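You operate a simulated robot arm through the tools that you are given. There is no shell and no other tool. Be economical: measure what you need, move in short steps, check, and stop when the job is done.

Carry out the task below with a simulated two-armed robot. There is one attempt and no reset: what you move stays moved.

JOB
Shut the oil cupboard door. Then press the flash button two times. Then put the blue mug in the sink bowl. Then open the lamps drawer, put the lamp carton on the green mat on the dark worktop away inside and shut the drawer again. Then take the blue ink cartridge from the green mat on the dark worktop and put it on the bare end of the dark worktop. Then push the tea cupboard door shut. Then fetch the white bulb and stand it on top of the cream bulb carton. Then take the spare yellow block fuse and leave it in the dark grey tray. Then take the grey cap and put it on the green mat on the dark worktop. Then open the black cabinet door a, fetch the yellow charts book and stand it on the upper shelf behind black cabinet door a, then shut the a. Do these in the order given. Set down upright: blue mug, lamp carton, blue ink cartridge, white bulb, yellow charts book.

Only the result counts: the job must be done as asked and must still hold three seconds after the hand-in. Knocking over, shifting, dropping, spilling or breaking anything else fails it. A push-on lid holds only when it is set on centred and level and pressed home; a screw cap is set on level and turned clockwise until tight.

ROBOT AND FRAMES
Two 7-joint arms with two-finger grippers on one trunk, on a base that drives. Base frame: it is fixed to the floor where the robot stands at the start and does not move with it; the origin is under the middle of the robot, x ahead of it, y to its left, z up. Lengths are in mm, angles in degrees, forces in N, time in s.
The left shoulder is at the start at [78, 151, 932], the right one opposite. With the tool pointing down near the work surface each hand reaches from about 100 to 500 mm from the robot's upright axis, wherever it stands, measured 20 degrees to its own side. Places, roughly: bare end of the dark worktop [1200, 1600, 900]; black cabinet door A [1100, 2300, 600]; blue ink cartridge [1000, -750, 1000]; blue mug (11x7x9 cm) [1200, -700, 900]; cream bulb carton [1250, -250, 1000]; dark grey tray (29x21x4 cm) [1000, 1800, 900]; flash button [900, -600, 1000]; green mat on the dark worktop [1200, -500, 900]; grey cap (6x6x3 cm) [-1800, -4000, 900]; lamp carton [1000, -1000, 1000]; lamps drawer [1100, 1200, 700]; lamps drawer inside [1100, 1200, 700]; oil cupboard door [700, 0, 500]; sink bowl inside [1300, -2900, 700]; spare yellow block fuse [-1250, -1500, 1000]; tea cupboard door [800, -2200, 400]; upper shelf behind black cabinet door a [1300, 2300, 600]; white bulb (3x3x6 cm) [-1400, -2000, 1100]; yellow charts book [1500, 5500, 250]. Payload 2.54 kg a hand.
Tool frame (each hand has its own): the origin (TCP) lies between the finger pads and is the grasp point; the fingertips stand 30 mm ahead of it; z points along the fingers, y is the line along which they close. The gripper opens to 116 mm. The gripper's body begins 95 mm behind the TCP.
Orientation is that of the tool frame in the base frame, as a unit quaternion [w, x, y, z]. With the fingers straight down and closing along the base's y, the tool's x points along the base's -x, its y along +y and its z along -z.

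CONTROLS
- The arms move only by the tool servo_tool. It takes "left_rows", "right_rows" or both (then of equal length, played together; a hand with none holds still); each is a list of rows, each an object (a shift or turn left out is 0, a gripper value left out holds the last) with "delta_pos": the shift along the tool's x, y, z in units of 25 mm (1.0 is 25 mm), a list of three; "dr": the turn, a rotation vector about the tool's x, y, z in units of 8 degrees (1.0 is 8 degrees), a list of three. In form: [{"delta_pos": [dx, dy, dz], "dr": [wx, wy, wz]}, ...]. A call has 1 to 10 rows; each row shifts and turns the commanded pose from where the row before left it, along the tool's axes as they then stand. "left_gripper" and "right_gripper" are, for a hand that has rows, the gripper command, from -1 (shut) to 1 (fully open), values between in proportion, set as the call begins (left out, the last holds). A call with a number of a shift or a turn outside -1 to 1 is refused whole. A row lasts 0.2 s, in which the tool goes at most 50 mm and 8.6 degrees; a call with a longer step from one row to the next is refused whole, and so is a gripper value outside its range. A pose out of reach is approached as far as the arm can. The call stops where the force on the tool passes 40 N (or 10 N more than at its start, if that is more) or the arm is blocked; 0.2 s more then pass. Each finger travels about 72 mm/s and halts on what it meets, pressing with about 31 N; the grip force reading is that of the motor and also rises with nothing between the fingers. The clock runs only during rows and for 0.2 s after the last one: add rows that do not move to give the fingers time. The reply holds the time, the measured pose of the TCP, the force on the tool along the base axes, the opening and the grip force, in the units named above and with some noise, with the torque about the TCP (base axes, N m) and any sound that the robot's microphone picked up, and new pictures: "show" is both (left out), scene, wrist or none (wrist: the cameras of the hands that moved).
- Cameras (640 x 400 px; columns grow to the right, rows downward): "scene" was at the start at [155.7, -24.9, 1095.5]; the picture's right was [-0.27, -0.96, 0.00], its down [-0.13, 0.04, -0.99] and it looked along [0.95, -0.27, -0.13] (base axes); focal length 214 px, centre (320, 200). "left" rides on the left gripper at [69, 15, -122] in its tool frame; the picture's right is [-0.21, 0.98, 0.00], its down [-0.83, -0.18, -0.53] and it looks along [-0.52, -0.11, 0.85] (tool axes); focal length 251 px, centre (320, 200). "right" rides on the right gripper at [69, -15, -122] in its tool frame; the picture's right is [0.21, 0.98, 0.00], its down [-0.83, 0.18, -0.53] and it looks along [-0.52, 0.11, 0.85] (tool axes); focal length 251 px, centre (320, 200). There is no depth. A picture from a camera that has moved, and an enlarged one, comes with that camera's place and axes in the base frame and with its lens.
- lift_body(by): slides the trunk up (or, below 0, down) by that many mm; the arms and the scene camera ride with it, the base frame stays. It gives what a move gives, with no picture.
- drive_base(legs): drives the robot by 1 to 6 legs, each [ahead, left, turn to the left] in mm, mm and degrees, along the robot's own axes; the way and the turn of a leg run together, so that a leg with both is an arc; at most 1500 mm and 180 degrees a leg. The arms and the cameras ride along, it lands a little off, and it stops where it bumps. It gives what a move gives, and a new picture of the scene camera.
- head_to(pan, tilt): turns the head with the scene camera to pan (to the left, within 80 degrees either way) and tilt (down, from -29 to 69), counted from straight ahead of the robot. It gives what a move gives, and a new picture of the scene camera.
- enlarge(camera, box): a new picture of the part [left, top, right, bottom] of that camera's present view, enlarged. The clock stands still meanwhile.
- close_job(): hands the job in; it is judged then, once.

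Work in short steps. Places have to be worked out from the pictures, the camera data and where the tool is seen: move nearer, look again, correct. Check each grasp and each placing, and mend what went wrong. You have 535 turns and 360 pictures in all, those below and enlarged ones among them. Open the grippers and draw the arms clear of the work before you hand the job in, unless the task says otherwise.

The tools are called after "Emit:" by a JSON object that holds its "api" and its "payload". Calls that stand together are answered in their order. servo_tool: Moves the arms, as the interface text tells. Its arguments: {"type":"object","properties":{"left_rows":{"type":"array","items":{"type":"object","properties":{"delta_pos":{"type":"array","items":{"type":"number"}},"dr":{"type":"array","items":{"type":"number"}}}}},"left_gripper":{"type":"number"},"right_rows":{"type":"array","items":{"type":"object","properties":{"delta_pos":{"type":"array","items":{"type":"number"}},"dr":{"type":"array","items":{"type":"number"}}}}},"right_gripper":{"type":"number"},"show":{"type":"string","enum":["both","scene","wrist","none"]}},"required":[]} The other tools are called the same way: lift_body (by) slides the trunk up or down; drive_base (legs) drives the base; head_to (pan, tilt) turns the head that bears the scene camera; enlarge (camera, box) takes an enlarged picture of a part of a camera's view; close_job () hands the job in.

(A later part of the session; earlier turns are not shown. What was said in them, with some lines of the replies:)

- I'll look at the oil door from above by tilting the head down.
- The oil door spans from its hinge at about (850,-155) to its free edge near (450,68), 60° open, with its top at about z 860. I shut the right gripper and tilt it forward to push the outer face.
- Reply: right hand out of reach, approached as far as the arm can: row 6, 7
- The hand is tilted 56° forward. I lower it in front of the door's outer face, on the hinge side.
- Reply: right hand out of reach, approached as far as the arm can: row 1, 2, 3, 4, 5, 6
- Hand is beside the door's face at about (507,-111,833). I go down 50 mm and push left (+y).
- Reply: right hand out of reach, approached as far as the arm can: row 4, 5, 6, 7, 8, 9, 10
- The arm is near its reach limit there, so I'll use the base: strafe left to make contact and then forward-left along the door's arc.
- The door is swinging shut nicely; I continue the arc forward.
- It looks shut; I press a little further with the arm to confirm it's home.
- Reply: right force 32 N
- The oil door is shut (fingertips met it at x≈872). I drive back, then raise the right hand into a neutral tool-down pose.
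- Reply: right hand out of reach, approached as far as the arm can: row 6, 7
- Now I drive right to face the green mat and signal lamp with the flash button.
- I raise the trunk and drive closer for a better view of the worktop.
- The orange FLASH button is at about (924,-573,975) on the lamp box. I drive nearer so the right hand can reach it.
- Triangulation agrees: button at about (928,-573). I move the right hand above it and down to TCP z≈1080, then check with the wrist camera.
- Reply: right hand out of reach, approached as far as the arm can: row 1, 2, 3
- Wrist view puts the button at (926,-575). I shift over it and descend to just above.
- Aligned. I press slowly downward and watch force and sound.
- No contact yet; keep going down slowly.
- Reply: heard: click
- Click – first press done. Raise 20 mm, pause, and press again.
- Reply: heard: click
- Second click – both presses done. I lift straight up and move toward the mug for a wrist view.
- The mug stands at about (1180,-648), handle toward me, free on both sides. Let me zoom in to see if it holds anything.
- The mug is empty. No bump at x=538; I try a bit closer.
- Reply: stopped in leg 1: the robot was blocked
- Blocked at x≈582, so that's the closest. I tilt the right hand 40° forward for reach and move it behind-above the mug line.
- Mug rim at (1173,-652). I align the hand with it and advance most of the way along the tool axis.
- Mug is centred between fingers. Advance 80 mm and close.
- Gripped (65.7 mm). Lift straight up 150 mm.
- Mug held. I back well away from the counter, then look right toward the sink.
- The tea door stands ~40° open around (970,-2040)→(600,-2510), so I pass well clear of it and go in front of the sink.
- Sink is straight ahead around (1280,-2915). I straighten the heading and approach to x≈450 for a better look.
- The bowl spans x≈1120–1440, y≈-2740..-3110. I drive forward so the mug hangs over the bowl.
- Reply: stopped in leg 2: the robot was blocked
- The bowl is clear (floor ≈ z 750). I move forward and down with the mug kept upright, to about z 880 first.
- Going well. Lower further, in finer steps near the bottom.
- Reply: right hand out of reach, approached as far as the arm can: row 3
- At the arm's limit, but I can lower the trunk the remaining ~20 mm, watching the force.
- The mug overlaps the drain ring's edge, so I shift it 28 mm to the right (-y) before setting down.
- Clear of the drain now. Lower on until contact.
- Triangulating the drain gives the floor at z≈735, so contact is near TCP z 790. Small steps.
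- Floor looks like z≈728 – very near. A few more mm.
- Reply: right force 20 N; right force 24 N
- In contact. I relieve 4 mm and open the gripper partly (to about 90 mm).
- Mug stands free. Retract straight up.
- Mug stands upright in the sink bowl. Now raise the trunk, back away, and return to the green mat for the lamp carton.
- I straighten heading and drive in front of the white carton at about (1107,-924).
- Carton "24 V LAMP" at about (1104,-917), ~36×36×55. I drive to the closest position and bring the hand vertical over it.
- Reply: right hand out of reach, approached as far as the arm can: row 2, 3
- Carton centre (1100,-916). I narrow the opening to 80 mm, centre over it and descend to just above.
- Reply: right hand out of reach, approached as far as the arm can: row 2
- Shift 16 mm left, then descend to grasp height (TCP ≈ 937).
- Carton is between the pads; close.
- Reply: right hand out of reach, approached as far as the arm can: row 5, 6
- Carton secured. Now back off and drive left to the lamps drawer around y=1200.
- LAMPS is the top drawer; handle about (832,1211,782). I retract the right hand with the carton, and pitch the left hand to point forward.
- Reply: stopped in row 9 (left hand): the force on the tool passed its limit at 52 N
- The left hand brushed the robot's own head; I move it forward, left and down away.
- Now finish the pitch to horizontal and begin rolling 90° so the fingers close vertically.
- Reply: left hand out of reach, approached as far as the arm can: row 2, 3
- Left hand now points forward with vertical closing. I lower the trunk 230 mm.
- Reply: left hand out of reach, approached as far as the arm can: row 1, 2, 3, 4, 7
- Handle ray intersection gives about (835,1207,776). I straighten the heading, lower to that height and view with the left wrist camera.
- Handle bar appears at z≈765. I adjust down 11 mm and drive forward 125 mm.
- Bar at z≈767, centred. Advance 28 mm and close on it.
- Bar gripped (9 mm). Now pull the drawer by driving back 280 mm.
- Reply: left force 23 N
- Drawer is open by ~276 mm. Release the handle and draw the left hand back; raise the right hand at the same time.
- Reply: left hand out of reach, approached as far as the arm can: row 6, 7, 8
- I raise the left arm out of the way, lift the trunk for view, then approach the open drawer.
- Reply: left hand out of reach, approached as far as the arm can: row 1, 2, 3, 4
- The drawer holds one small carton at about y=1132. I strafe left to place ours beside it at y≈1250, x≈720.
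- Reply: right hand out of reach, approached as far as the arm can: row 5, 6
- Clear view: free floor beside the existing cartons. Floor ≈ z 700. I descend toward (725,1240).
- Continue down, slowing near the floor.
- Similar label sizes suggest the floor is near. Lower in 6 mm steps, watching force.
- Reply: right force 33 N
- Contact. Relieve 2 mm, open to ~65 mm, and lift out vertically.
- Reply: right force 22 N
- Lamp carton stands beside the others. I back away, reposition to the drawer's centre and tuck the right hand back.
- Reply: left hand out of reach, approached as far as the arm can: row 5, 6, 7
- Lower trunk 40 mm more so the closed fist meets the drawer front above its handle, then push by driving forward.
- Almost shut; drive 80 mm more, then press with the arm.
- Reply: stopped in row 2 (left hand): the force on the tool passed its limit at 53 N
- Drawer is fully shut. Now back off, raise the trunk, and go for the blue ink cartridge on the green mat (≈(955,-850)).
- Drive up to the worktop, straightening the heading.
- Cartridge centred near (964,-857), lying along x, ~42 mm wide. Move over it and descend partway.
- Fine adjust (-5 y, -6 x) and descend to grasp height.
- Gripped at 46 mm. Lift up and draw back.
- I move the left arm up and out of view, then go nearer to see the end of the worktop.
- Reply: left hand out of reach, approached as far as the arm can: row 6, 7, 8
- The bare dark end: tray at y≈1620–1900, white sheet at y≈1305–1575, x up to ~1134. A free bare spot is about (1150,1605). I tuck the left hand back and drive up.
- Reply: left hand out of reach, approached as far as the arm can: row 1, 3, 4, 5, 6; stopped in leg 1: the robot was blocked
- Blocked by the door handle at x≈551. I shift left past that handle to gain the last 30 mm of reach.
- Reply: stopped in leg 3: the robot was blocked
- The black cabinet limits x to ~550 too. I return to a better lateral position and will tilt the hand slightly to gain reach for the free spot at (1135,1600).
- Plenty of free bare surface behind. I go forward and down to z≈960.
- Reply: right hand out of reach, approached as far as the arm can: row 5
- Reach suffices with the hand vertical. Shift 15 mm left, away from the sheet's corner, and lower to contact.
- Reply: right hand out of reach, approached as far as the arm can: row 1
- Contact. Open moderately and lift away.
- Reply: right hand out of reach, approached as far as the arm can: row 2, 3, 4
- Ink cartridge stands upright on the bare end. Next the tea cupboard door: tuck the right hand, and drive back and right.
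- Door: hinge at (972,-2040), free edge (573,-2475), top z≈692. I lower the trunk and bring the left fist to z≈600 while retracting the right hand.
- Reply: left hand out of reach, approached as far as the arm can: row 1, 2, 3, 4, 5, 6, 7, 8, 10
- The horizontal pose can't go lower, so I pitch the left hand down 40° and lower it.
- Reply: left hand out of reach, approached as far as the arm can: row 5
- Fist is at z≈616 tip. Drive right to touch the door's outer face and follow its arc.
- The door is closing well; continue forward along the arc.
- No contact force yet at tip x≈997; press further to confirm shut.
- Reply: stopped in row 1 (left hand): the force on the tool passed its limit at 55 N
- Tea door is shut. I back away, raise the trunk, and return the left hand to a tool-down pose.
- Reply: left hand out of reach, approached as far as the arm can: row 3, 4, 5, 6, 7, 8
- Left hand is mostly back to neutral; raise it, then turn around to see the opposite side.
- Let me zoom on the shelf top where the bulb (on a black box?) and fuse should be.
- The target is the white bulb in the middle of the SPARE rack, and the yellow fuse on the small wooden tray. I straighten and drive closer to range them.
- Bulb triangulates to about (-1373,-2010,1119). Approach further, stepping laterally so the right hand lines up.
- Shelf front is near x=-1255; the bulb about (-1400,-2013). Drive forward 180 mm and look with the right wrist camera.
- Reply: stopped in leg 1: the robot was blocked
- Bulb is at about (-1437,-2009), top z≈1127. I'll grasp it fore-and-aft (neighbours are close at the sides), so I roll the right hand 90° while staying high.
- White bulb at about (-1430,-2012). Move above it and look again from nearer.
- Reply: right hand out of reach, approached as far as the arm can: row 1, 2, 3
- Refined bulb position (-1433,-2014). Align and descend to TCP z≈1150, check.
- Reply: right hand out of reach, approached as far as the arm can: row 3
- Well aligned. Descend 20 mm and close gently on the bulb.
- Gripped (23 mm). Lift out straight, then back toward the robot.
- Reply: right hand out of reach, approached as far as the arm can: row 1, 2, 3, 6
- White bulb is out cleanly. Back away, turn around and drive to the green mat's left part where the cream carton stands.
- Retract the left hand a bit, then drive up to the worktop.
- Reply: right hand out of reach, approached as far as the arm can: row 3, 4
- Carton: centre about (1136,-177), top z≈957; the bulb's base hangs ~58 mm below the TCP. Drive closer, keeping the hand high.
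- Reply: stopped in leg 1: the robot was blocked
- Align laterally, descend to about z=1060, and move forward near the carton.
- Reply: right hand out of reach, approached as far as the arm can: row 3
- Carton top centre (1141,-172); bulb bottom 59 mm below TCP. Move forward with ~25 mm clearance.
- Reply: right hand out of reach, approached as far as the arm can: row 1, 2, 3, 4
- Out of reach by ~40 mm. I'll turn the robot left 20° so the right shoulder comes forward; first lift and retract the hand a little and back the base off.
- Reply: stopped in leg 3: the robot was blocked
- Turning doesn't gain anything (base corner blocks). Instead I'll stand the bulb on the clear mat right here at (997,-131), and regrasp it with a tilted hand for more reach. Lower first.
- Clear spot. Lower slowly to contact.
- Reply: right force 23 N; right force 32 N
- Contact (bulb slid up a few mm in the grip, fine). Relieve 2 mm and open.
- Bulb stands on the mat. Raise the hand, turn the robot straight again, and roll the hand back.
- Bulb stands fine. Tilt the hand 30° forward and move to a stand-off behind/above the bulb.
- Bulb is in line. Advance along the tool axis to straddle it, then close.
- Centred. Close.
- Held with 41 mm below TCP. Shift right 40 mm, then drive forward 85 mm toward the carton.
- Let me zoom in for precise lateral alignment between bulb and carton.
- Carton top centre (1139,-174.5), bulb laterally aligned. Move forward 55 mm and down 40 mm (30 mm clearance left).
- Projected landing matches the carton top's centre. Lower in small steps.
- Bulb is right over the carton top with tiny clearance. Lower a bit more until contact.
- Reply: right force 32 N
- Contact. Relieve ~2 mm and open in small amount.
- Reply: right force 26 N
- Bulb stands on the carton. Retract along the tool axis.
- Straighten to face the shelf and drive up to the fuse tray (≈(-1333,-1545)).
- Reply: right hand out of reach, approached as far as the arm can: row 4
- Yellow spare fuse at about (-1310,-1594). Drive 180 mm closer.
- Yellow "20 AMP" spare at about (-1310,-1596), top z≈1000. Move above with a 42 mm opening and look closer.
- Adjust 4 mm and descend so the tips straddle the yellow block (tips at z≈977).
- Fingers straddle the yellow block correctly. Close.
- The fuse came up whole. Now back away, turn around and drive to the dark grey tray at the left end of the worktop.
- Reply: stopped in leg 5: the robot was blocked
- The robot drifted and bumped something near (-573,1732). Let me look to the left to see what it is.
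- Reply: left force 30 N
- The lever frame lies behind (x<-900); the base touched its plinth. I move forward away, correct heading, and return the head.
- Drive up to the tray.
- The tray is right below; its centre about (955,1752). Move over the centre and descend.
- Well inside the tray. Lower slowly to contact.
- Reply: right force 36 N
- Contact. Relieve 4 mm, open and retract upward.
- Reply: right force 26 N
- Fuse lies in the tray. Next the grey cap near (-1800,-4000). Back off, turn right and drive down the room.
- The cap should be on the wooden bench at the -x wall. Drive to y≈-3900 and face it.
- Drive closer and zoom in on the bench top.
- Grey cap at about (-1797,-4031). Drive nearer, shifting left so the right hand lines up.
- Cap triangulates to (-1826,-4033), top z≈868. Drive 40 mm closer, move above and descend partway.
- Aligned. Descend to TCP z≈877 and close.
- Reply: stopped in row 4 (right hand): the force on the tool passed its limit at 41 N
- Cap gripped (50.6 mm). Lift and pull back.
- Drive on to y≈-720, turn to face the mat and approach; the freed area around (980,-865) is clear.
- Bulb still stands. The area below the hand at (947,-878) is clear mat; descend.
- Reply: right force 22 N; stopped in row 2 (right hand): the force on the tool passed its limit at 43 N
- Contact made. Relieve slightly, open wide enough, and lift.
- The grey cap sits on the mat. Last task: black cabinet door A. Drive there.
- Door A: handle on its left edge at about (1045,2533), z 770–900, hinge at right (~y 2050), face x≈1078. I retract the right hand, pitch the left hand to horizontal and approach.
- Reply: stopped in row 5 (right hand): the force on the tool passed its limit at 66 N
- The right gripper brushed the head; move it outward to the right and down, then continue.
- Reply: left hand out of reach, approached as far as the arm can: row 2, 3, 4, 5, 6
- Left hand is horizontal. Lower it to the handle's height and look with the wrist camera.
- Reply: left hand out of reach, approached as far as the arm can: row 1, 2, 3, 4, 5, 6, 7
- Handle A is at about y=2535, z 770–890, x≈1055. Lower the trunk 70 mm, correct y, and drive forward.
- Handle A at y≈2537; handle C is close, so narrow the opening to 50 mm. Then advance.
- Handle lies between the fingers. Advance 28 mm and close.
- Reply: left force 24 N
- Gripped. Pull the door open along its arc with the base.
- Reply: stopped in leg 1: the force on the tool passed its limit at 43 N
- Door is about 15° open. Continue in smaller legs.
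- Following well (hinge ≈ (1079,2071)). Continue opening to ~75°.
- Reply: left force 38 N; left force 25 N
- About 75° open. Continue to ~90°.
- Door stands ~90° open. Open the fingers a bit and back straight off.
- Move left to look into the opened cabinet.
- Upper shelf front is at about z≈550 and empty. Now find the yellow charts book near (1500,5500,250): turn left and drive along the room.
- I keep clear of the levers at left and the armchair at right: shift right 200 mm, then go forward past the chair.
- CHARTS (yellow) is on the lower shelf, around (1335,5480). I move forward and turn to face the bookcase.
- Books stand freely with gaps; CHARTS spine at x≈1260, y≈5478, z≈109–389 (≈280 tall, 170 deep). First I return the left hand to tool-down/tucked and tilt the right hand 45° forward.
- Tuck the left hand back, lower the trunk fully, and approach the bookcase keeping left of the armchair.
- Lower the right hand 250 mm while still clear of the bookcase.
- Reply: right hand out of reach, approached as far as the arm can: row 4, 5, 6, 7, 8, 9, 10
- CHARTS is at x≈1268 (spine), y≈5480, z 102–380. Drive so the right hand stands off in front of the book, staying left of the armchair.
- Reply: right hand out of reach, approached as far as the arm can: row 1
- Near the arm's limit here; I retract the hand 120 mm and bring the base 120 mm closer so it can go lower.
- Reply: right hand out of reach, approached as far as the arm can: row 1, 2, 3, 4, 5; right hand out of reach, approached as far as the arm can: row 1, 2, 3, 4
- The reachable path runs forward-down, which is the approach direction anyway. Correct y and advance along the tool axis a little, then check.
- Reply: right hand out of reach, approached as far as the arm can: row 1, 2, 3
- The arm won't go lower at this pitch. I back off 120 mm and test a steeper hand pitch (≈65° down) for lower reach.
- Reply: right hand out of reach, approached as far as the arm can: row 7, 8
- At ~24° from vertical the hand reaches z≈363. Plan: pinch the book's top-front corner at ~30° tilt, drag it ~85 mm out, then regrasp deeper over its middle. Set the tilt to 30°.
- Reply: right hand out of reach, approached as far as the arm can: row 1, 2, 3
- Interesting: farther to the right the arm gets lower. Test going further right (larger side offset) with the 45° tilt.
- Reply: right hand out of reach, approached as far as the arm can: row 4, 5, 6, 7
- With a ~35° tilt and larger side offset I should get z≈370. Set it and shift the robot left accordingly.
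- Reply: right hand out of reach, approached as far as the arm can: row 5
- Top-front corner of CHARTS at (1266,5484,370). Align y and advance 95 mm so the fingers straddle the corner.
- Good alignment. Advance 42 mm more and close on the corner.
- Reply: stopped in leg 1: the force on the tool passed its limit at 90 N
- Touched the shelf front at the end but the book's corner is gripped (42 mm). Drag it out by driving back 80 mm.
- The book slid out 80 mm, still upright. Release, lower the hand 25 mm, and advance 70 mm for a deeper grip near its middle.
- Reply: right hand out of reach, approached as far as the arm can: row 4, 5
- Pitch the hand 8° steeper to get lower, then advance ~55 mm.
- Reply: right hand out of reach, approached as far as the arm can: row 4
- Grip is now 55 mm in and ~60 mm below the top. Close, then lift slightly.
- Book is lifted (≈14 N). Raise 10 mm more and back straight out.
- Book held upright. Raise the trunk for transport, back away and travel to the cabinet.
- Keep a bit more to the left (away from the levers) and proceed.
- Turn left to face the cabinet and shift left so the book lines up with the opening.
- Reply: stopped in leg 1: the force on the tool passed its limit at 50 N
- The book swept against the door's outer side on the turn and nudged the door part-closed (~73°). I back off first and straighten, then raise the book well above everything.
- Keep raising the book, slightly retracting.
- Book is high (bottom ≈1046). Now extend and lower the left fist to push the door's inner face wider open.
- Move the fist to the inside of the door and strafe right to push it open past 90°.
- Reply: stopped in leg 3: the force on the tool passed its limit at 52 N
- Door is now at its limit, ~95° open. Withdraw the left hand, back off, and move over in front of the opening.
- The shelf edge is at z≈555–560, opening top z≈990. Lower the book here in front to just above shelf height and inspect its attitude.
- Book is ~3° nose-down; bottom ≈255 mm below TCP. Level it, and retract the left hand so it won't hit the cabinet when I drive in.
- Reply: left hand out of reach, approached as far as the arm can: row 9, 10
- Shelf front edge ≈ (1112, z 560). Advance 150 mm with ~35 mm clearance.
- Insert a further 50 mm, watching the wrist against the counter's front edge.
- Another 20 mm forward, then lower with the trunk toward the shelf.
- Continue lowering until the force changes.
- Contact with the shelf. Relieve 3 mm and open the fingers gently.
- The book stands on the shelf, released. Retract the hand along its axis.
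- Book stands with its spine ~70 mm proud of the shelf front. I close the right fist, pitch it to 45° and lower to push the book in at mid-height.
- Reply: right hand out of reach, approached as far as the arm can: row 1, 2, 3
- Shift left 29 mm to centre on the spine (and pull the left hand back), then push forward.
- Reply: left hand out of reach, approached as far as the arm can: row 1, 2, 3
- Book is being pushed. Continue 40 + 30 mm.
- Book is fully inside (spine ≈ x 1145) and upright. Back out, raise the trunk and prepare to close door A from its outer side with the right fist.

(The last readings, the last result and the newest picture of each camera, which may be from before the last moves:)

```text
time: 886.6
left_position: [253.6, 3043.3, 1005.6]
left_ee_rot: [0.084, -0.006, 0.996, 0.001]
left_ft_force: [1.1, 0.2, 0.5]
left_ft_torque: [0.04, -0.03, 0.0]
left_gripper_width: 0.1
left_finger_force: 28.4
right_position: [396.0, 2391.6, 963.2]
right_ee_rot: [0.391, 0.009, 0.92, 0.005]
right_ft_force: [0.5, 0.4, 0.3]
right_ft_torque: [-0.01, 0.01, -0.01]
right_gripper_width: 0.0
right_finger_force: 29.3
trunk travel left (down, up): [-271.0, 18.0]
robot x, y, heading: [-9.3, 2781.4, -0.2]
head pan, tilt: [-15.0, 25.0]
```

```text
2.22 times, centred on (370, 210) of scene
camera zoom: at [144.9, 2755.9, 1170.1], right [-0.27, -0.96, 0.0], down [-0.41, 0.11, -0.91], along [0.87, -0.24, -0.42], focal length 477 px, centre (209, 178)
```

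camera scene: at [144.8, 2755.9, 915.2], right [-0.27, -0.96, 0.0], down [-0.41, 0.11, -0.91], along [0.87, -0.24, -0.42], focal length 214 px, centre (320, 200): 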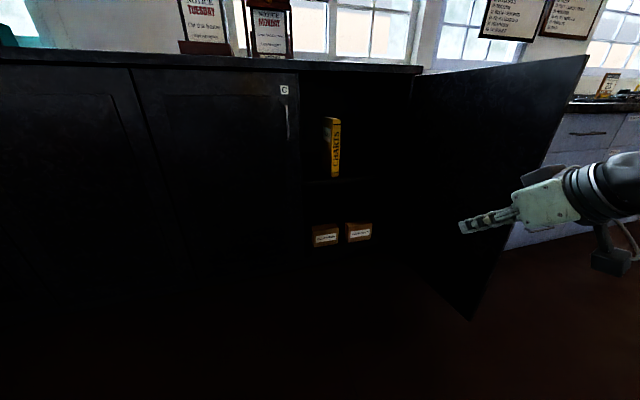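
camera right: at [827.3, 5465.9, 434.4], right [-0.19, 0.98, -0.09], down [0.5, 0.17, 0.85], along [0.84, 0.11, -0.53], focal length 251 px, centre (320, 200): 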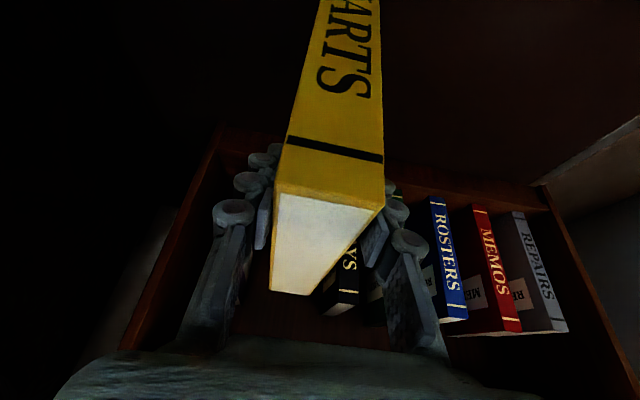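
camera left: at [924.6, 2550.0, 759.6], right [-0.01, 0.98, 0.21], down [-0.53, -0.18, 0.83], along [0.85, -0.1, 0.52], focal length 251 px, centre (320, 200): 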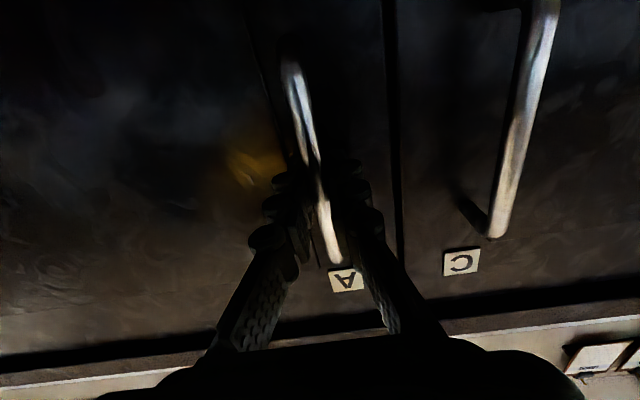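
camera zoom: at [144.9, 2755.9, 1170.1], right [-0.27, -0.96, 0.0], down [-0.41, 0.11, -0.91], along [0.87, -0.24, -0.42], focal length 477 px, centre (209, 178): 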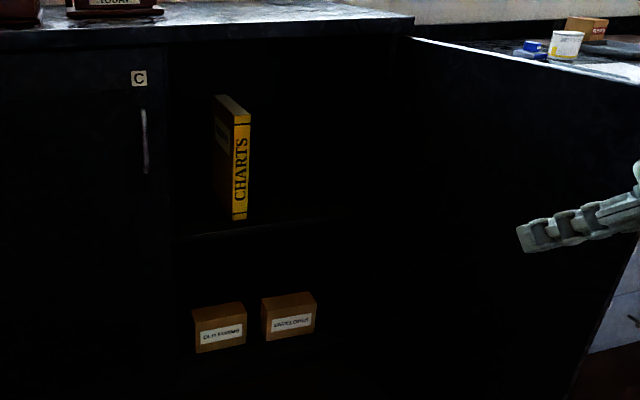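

Book stands well inside on the upper shelf. Strafe right to the outer side of the door and bring the fist closer to the centre line.

Emit:
{"api": "drive_base", "payload": {"legs": [[-60, -680, 0.5]]}}

Emit:
{"api": "servo_tool", "payload": {"right_rows": [{"delta_pos": [-0.5, 1, 0.5]}, {"delta_pos": [-0.5, 1, 0.5]}, {"delta_pos": [-0.5, 1, 0.5]}, {"delta_pos": [-0.5, 1, 0.5]}, {"delta_pos": [-0.5, 1, 0.5]}, {"delta_pos": [-0.5, 1, 0.5]}, {"delta_pos": [-0.5, 1, 0.5]}, {"delta_pos": [0, 1, 0]}, {"delta_pos": [0, 1, 0]}], "show": "scene"}}

```text
time: 893.4
left_position: [188.7, 2384.6, 1004.0]
left_ee_rot: [0.083, -0.012, 0.996, 0.001]
left_ft_force: [0.1, -0.1, 1.1]
left_ft_torque: [-0.03, -0.02, -0.02]
left_gripper_width: 0.0
left_finger_force: 28.7
right_position: [338.4, 1733.5, 962.8]
right_ee_rot: [0.393, 0.004, 0.92, 0.007]
right_ft_force: [-0.9, 0.2, -0.1]
right_ft_torque: [0.01, -0.01, 0.0]
right_gripper_width: 0.0
right_finger_force: 28.3
trunk travel left (down, up): [-271.0, 18.0]
robot x, y, heading: [-72.2, 2115.0, 0.4]
head pan, tilt: [-15.0, 25.0]
camera scene: at [83.5, 2095.2, 1170.2], right [-0.25, -0.97, 0.0], down [-0.41, 0.11, -0.91], along [0.88, -0.23, -0.42], focal length 214 px, centre (320, 200)
```

scene: 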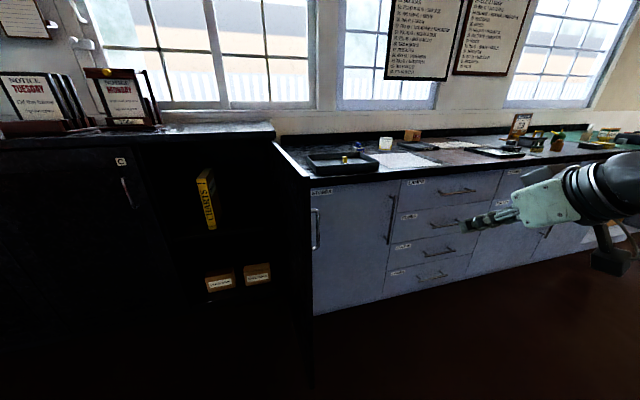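

```text
time: 895.4
left_position: [189.5, 2382.9, 1004.5]
left_ee_rot: [0.083, -0.013, 0.996, 0.001]
left_ft_force: [0.1, 0.0, 0.1]
left_ft_torque: [-0.02, -0.01, 0.0]
left_gripper_width: 0.1
left_finger_force: 29.0
right_position: [463.0, 1959.3, 969.8]
right_ee_rot: [0.392, 0.004, 0.92, 0.007]
right_ft_force: [-0.2, 0.5, -0.4]
right_ft_torque: [0.03, 0.01, 0.02]
right_gripper_width: 0.0
right_finger_force: 28.7
trunk travel left (down, up): [-271.0, 18.0]
robot x, y, heading: [-73.5, 2119.5, 0.2]
head pan, tilt: [-15.0, 25.0]
camera scene: at [83.6, 2095.7, 1170.2], right [-0.25, -0.97, 0.0], down [-0.41, 0.11, -0.91], along [0.88, -0.23, -0.42], focal length 214 px, centre (320, 200)
```

scene: 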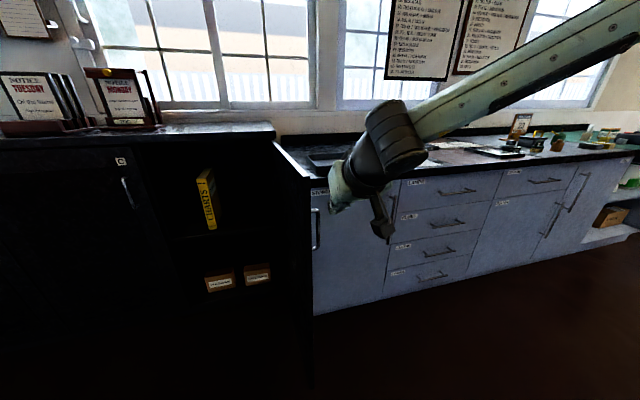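

The door is ~100° open; its handle sticks out toward me. Shift right 100 mm to clear it, lower slightly, go forward, then sweep left.

Emit:
{"api": "lift_body", "payload": {"by": -40}}

Emit:
{"api": "drive_base", "payload": {"legs": [[0, -105, 0], [270, 0, 0]]}}

```text
time: 896.2
left_position: [188.4, 2383.4, 964.6]
left_ee_rot: [0.084, -0.013, 0.996, 0.002]
left_ft_force: [0.4, -0.3, 0.2]
left_ft_torque: [-0.01, 0.0, 0.01]
left_gripper_width: 0.1
left_finger_force: 28.8
right_position: [462.9, 1959.1, 929.3]
right_ee_rot: [0.393, 0.003, 0.92, 0.007]
right_ft_force: [0.5, -1.0, 0.0]
right_ft_torque: [0.0, -0.01, -0.02]
right_gripper_width: 0.3
right_finger_force: 28.0
trunk travel left (down, up): [-231.0, 58.0]
robot x, y, heading: [-72.1, 2116.4, 0.1]
head pan, tilt: [-15.0, 25.0]
```

```text
time: 899.4
left_position: [459.0, 2282.7, 964.9]
left_ee_rot: [0.083, -0.014, 0.996, 0.002]
left_ft_force: [0.3, -0.1, 0.9]
left_ft_torque: [0.01, -0.01, 0.01]
left_gripper_width: 0.0
left_finger_force: 28.7
right_position: [735.2, 1859.4, 928.8]
right_ee_rot: [0.393, 0.002, 0.92, 0.007]
right_ft_force: [0.2, -0.3, -0.1]
right_ft_torque: [0.02, -0.02, -0.02]
right_gripper_width: 0.0
right_finger_force: 28.7
trunk travel left (down, up): [-231.0, 58.0]
robot x, y, heading: [199.1, 2018.9, 0.4]
head pan, tilt: [-15.0, 25.0]
camera scene: at [356.0, 1993.9, 1130.1], right [-0.25, -0.97, 0.0], down [-0.41, 0.11, -0.91], along [0.88, -0.23, -0.42], focal length 214 px, centre (320, 200)
```

scene: 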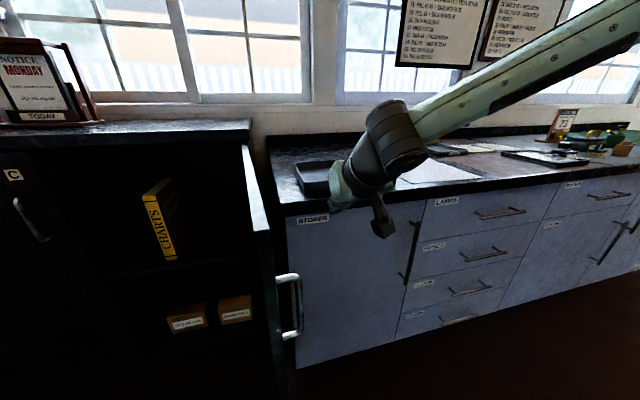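

Sweep left and forward along the door's arc to close it.

Emit:
{"api": "drive_base", "payload": {"legs": [[2, 200, 0], [11, 83, 0]]}}

Emit:
{"api": "drive_base", "payload": {"legs": [[32, 77, 0], [51, 66, 0]]}}

```text
time: 903.0
left_position: [469.8, 2563.0, 963.9]
left_ee_rot: [0.084, -0.014, 0.996, 0.0]
left_ft_force: [-0.1, 0.4, 0.0]
left_ft_torque: [-0.04, 0.01, 0.01]
left_gripper_width: 0.0
left_finger_force: 28.9
right_position: [745.4, 2139.1, 929.3]
right_ee_rot: [0.392, 0.002, 0.92, 0.008]
right_ft_force: [0.3, 0.5, 0.2]
right_ft_torque: [-0.01, 0.0, -0.03]
right_gripper_width: 0.1
right_finger_force: 28.4
trunk travel left (down, up): [-231.0, 58.0]
robot x, y, heading: [213.3, 2297.3, 0.6]
head pan, tilt: [-15.0, 25.0]
camera scene: at [366.3, 2274.6, 1130.2], right [-0.25, -0.97, 0.0], down [-0.41, 0.11, -0.91], along [0.88, -0.23, -0.42], focal length 214 px, centre (320, 200)
```

scene: 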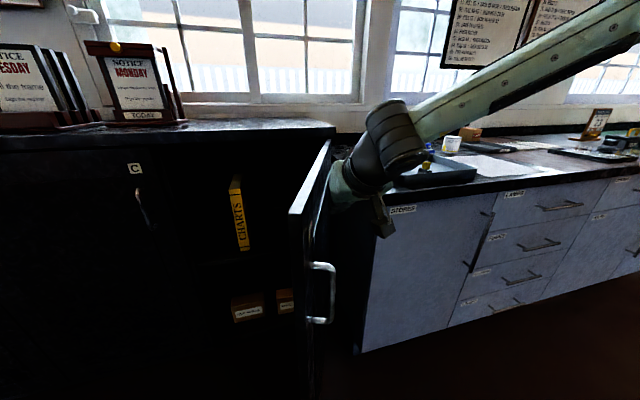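

```text
time: 905.4
left_position: [551.9, 2711.0, 965.3]
left_ee_rot: [0.084, -0.014, 0.996, 0.002]
left_ft_force: [-0.6, -0.6, -0.2]
left_ft_torque: [0.02, -0.02, 0.0]
left_gripper_width: 0.0
left_finger_force: 29.1
right_position: [827.6, 2285.9, 928.5]
right_ee_rot: [0.392, 0.003, 0.92, 0.007]
right_ft_force: [-0.7, 0.7, 0.6]
right_ft_torque: [0.0, 0.0, -0.02]
right_gripper_width: 0.0
right_finger_force: 28.5
trunk travel left (down, up): [-231.0, 58.0]
robot x, y, heading: [294.9, 2445.7, 0.6]
head pan, tilt: [-15.0, 25.0]
camera scene: at [448.2, 2422.3, 1130.2], right [-0.25, -0.97, 0.0], down [-0.41, 0.11, -0.91], along [0.88, -0.23, -0.42], focal length 214 px, centre (320, 200)
```

scene: 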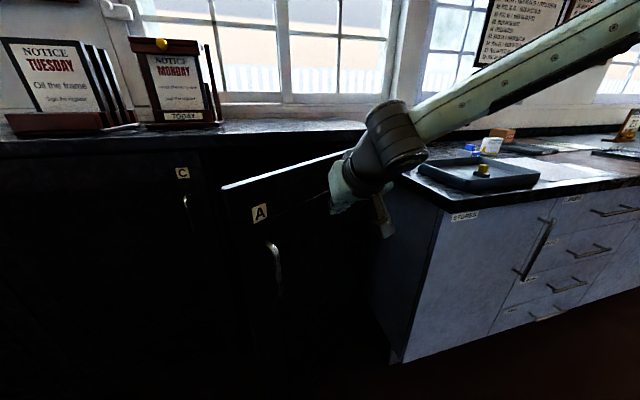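

Door is closing nicely (≈45°). Continue.

Emit:
{"api": "drive_base", "payload": {"legs": [[66, 51, 0], [77, 34, 0]]}}

Emit:
{"api": "drive_base", "payload": {"legs": [[70, 12, 0]]}}

```text
time: 907.2
left_position: [693.6, 2797.6, 964.0]
left_ee_rot: [0.083, -0.012, 0.996, 0.0]
left_ft_force: [-0.1, 0.2, 0.5]
left_ft_torque: [-0.03, 0.02, -0.01]
left_gripper_width: 0.0
left_finger_force: 28.7
right_position: [967.4, 2372.6, 928.6]
right_ee_rot: [0.393, 0.003, 0.92, 0.008]
right_ft_force: [0.6, 0.2, -0.6]
right_ft_torque: [0.0, 0.04, -0.04]
right_gripper_width: 0.0
right_finger_force: 28.4
trunk travel left (down, up): [-231.0, 58.0]
robot x, y, heading: [435.9, 2534.9, 0.7]
head pan, tilt: [-15.0, 25.0]
camera scene: at [589.2, 2509.5, 1130.1], right [-0.25, -0.97, 0.0], down [-0.41, 0.11, -0.91], along [0.88, -0.23, -0.42], focal length 214 px, centre (320, 200)
```

scene: 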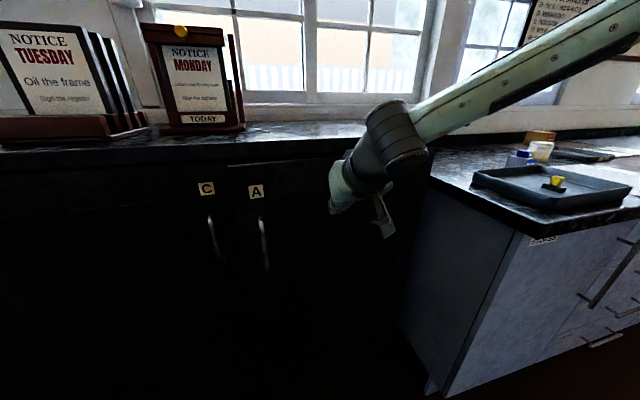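

```text
time: 908.3
left_position: [765.4, 2809.5, 964.5]
left_ee_rot: [0.084, -0.012, 0.996, 0.001]
left_ft_force: [0.5, 0.3, -2.3]
left_ft_torque: [0.0, 0.01, 0.03]
left_gripper_width: 0.0
left_finger_force: 28.9
right_position: [1039.2, 2385.9, 929.4]
right_ee_rot: [0.392, 0.005, 0.92, 0.006]
right_ft_force: [0.3, -0.2, 0.1]
right_ft_torque: [-0.02, 0.01, -0.02]
right_gripper_width: 0.0
right_finger_force: 28.9
trunk travel left (down, up): [-231.0, 58.0]
robot x, y, heading: [505.3, 2545.0, 0.5]
head pan, tilt: [-15.0, 25.0]
camera scene: at [660.2, 2522.0, 1130.1], right [-0.25, -0.97, 0.0], down [-0.41, 0.11, -0.91], along [0.88, -0.23, -0.42], focal length 214 px, centre (320, 200)
```

scene: 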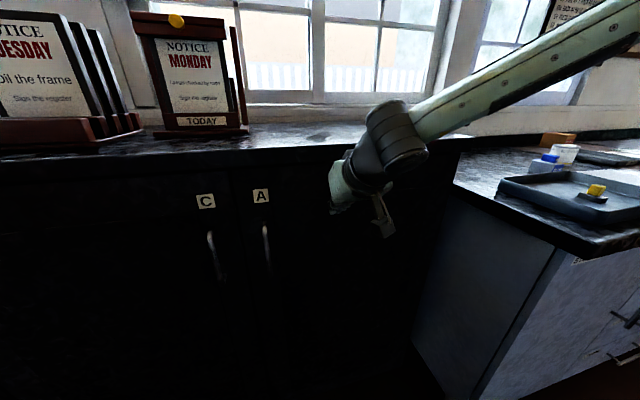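

Looks shut; press further with the arm to confirm.

Emit:
{"api": "servo_tool", "payload": {"right_rows": [{"delta_pos": [-0.35, 0, 0.36]}, {"delta_pos": [-0.35, 0, 0.36]}, {"delta_pos": [-0.35, 0, 0.36]}, {"delta_pos": [-0.35, 0, 0.36]}], "show": "none"}}

Emit:
{"api": "enlarge", "payload": {"camera": "scene", "box": [130, 150, 380, 310]}}

```text
time: 909.0
left_position: [760.9, 2809.8, 966.4]
left_ee_rot: [0.086, -0.011, 0.996, 0.001]
left_ft_force: [0.4, 0.2, 0.1]
left_ft_torque: [-0.02, -0.02, -0.01]
left_gripper_width: 0.0
left_finger_force: 28.5
right_position: [1058.6, 2386.6, 928.3]
right_ee_rot: [0.388, 0.002, 0.921, 0.008]
right_ft_force: [-22.9, -1.5, 10.4]
right_ft_torque: [-0.07, -0.04, -0.05]
right_gripper_width: 6.0
right_finger_force: 29.1
trunk travel left (down, up): [-231.0, 58.0]
robot x, y, heading: [501.5, 2544.3, -0.1]
head pan, tilt: [-15.0, 25.0]
stopped in row 3 (right hand): the force on the tool passed its limit at 53 N (the readings are from after the stop); the commanded pose is now the measured one
```

```text
2.50 times, centred on (255, 230) of scene
camera zoom: at [655.8, 2521.5, 1131.0], right [-0.26, -0.97, 0.0], down [-0.41, 0.11, -0.91], along [0.88, -0.23, -0.42], focal length 536 px, centre (482, 125)
```

zoom: 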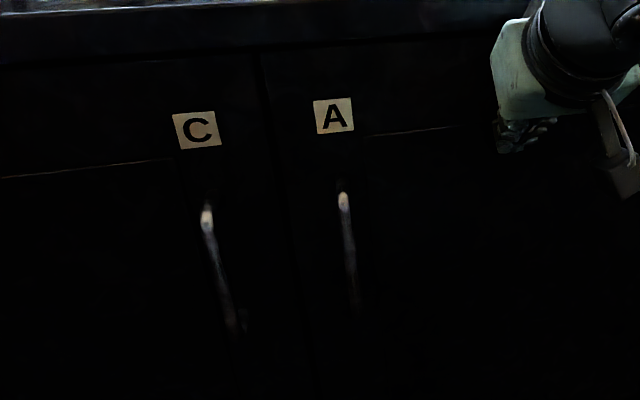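

Door A is shut and flush. Back away, open the grippers, and take a last look at the worktop.

Emit:
{"api": "drive_base", "payload": {"legs": [[-450, 0, 0], [0, -1100, 1.0], [0, -1100, 1.0]]}}

Emit:
{"api": "servo_tool", "payload": {"left_rows": [{}, {}, {}, {}, {}], "right_rows": [{"delta_pos": [0.4, 0, -0.6]}, {"delta_pos": [0.4, 0, -0.6]}, {}, {}, {}], "left_gripper": 1, "right_gripper": 1, "show": "none"}}

Emit:
{"api": "head_to", "payload": {"pan": -5, "tilt": 25}}

```text
time: 932.6
left_position: [364.4, 621.8, 965.5]
left_ee_rot: [0.084, -0.033, 0.996, 0.004]
left_ft_force: [-0.1, -0.1, 1.2]
left_ft_torque: [0.0, 0.0, 0.01]
left_gripper_width: 0.2
left_finger_force: 28.7
right_position: [681.3, 211.2, 927.4]
right_ee_rot: [0.387, -0.015, 0.922, 0.015]
right_ft_force: [-1.3, -0.8, -0.3]
right_ft_torque: [-0.01, 0.0, 0.0]
right_gripper_width: 0.2
right_finger_force: 28.2
trunk travel left (down, up): [-231.0, 58.0]
robot x, y, heading: [116.7, 351.1, 2.6]
head pan, tilt: [-15.0, 25.0]
camera scene: at [272.7, 330.0, 1130.2], right [-0.21, -0.98, 0.0], down [-0.41, 0.09, -0.91], along [0.89, -0.19, -0.42], focal length 214 px, centre (320, 200)
```

scene: 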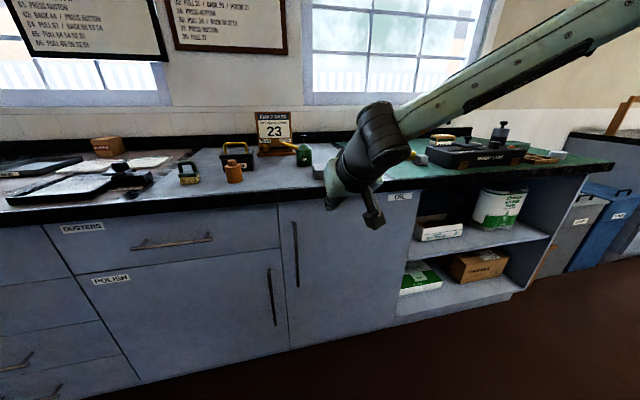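

```text
time: 933.8
left_position: [365.1, 622.6, 964.2]
left_ee_rot: [0.086, -0.032, 0.996, 0.003]
left_ft_force: [-0.2, 0.4, -0.1]
left_ft_torque: [0.01, 0.0, -0.02]
left_gripper_width: 115.9
left_finger_force: 0.0
right_position: [646.7, 209.2, 932.8]
right_ee_rot: [0.387, -0.016, 0.922, 0.015]
right_ft_force: [-0.4, -0.9, 0.8]
right_ft_torque: [0.01, 0.0, -0.02]
right_gripper_width: 116.1
right_finger_force: 0.0
trunk travel left (down, up): [-231.0, 58.0]
robot x, y, heading: [116.2, 345.2, 2.4]
head pan, tilt: [-15.0, 25.0]
```

```text
time: 934.5
left_position: [366.7, 622.0, 963.6]
left_ee_rot: [0.084, -0.032, 0.996, 0.003]
left_ft_force: [0.9, -0.7, -0.5]
left_ft_torque: [0.02, -0.05, -0.02]
left_gripper_width: 116.0
left_finger_force: 0.0
right_position: [646.0, 208.9, 934.6]
right_ee_rot: [0.388, -0.016, 0.921, 0.016]
right_ft_force: [0.1, 0.5, 0.1]
right_ft_torque: [0.01, 0.02, -0.01]
right_gripper_width: 116.1
right_finger_force: 0.1
trunk travel left (down, up): [-231.0, 58.0]
robot x, y, heading: [116.4, 347.8, 2.6]
head pan, tilt: [-5.0, 25.0]
camera scene: at [274.8, 345.9, 1130.2], right [-0.04, -1.0, 0.0], down [-0.42, 0.02, -0.91], along [0.91, -0.04, -0.42], focal length 214 px, centre (320, 200)
```

scene: 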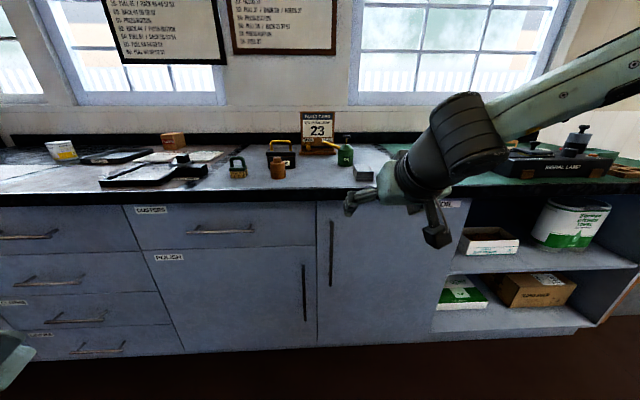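

Oil door and drawers are shut. One more move to check the bulb, cap and sink side.

Emit:
{"api": "drive_base", "payload": {"legs": [[-120, -700, 0]]}}

Emit:
{"api": "enlarge", "payload": {"camera": "scene", "box": [120, 100, 420, 230]}}

```text
time: 941.9
left_position: [280.7, -104.7, 964.1]
left_ee_rot: [0.085, -0.036, 0.996, 0.004]
left_ft_force: [-0.5, 0.1, -0.5]
left_ft_torque: [-0.02, 0.01, -0.05]
left_gripper_width: 116.1
left_finger_force: 0.0
right_position: [563.5, -516.0, 933.8]
right_ee_rot: [0.387, -0.019, 0.922, 0.016]
right_ft_force: [0.9, -0.7, -0.3]
right_ft_torque: [-0.04, 0.01, -0.03]
right_gripper_width: 115.9
right_finger_force: 0.1
trunk travel left (down, up): [-231.0, 58.0]
robot x, y, heading: [32.6, -381.8, 2.8]
head pan, tilt: [-5.0, 25.0]
camera scene: at [191.5, -381.8, 1130.2], right [-0.04, -1.0, 0.0], down [-0.42, 0.01, -0.91], along [0.91, -0.03, -0.42], focal length 214 px, centre (320, 200)
```

scene: 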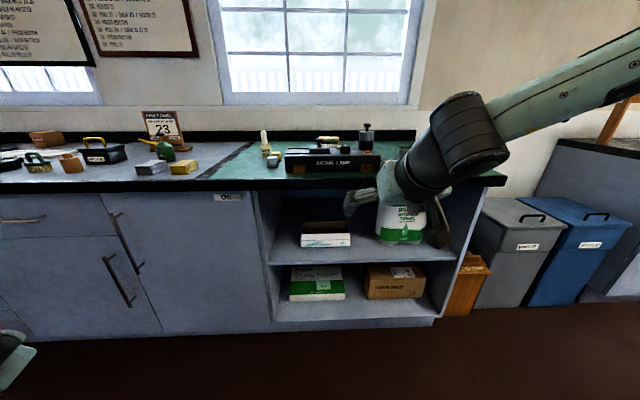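

```text
2.13 times, centred on (270, 165) of scene
camera zoom: at [191.5, -381.8, 1130.2], right [-0.04, -1.0, 0.0], down [-0.42, 0.01, -0.91], along [0.91, -0.03, -0.42], focal length 458 px, centre (427, 275)
```

zoom: 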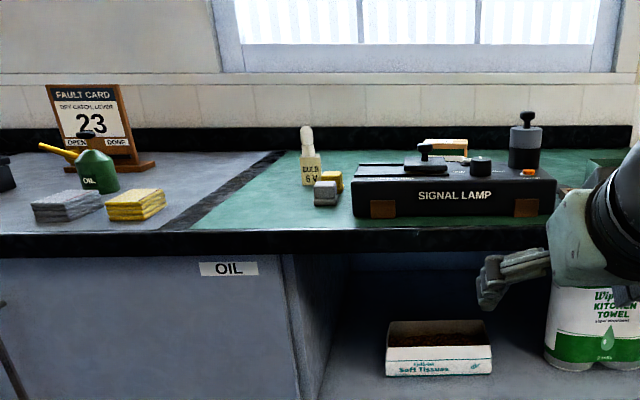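

Everything is in place: bulb on its carton, doors and drawers shut, arms clear and grippers open. Handing in.

Emit:
{"api": "close_job", "payload": {}}

```text
The job is handed in.
```

I carried out all ten steps in the order given and handed the job in, with both grippers open and the arms clear. A last look at the worktop showed the bulb on its carton and the oil door shut. The mug, the tea door, the fuse and the cap I last checked when I finished each of those steps.

Contacts with other things along the way:

- **Cream bulb carton:** it moved about 2–3 mm when the bulb was set on it.
- **White bulb:** it stood for a moment on the green mat so I could take a new grip on it, because the carton was at the edge of reach.
- **Lever frame:** the base bumped its plinth while I was carrying the fuse. I saw no lever move, but I did not look closely.
- **Bookcase:** the right hand met something there, most likely the shelf front, with about 90 N while reaching for the yellow charts book. The other books looked undisturbed.
- **Black cabinet door A:** the charts book touched it and swung it part-closed while I was turning. I pushed it open again before placing the book, then shut it.
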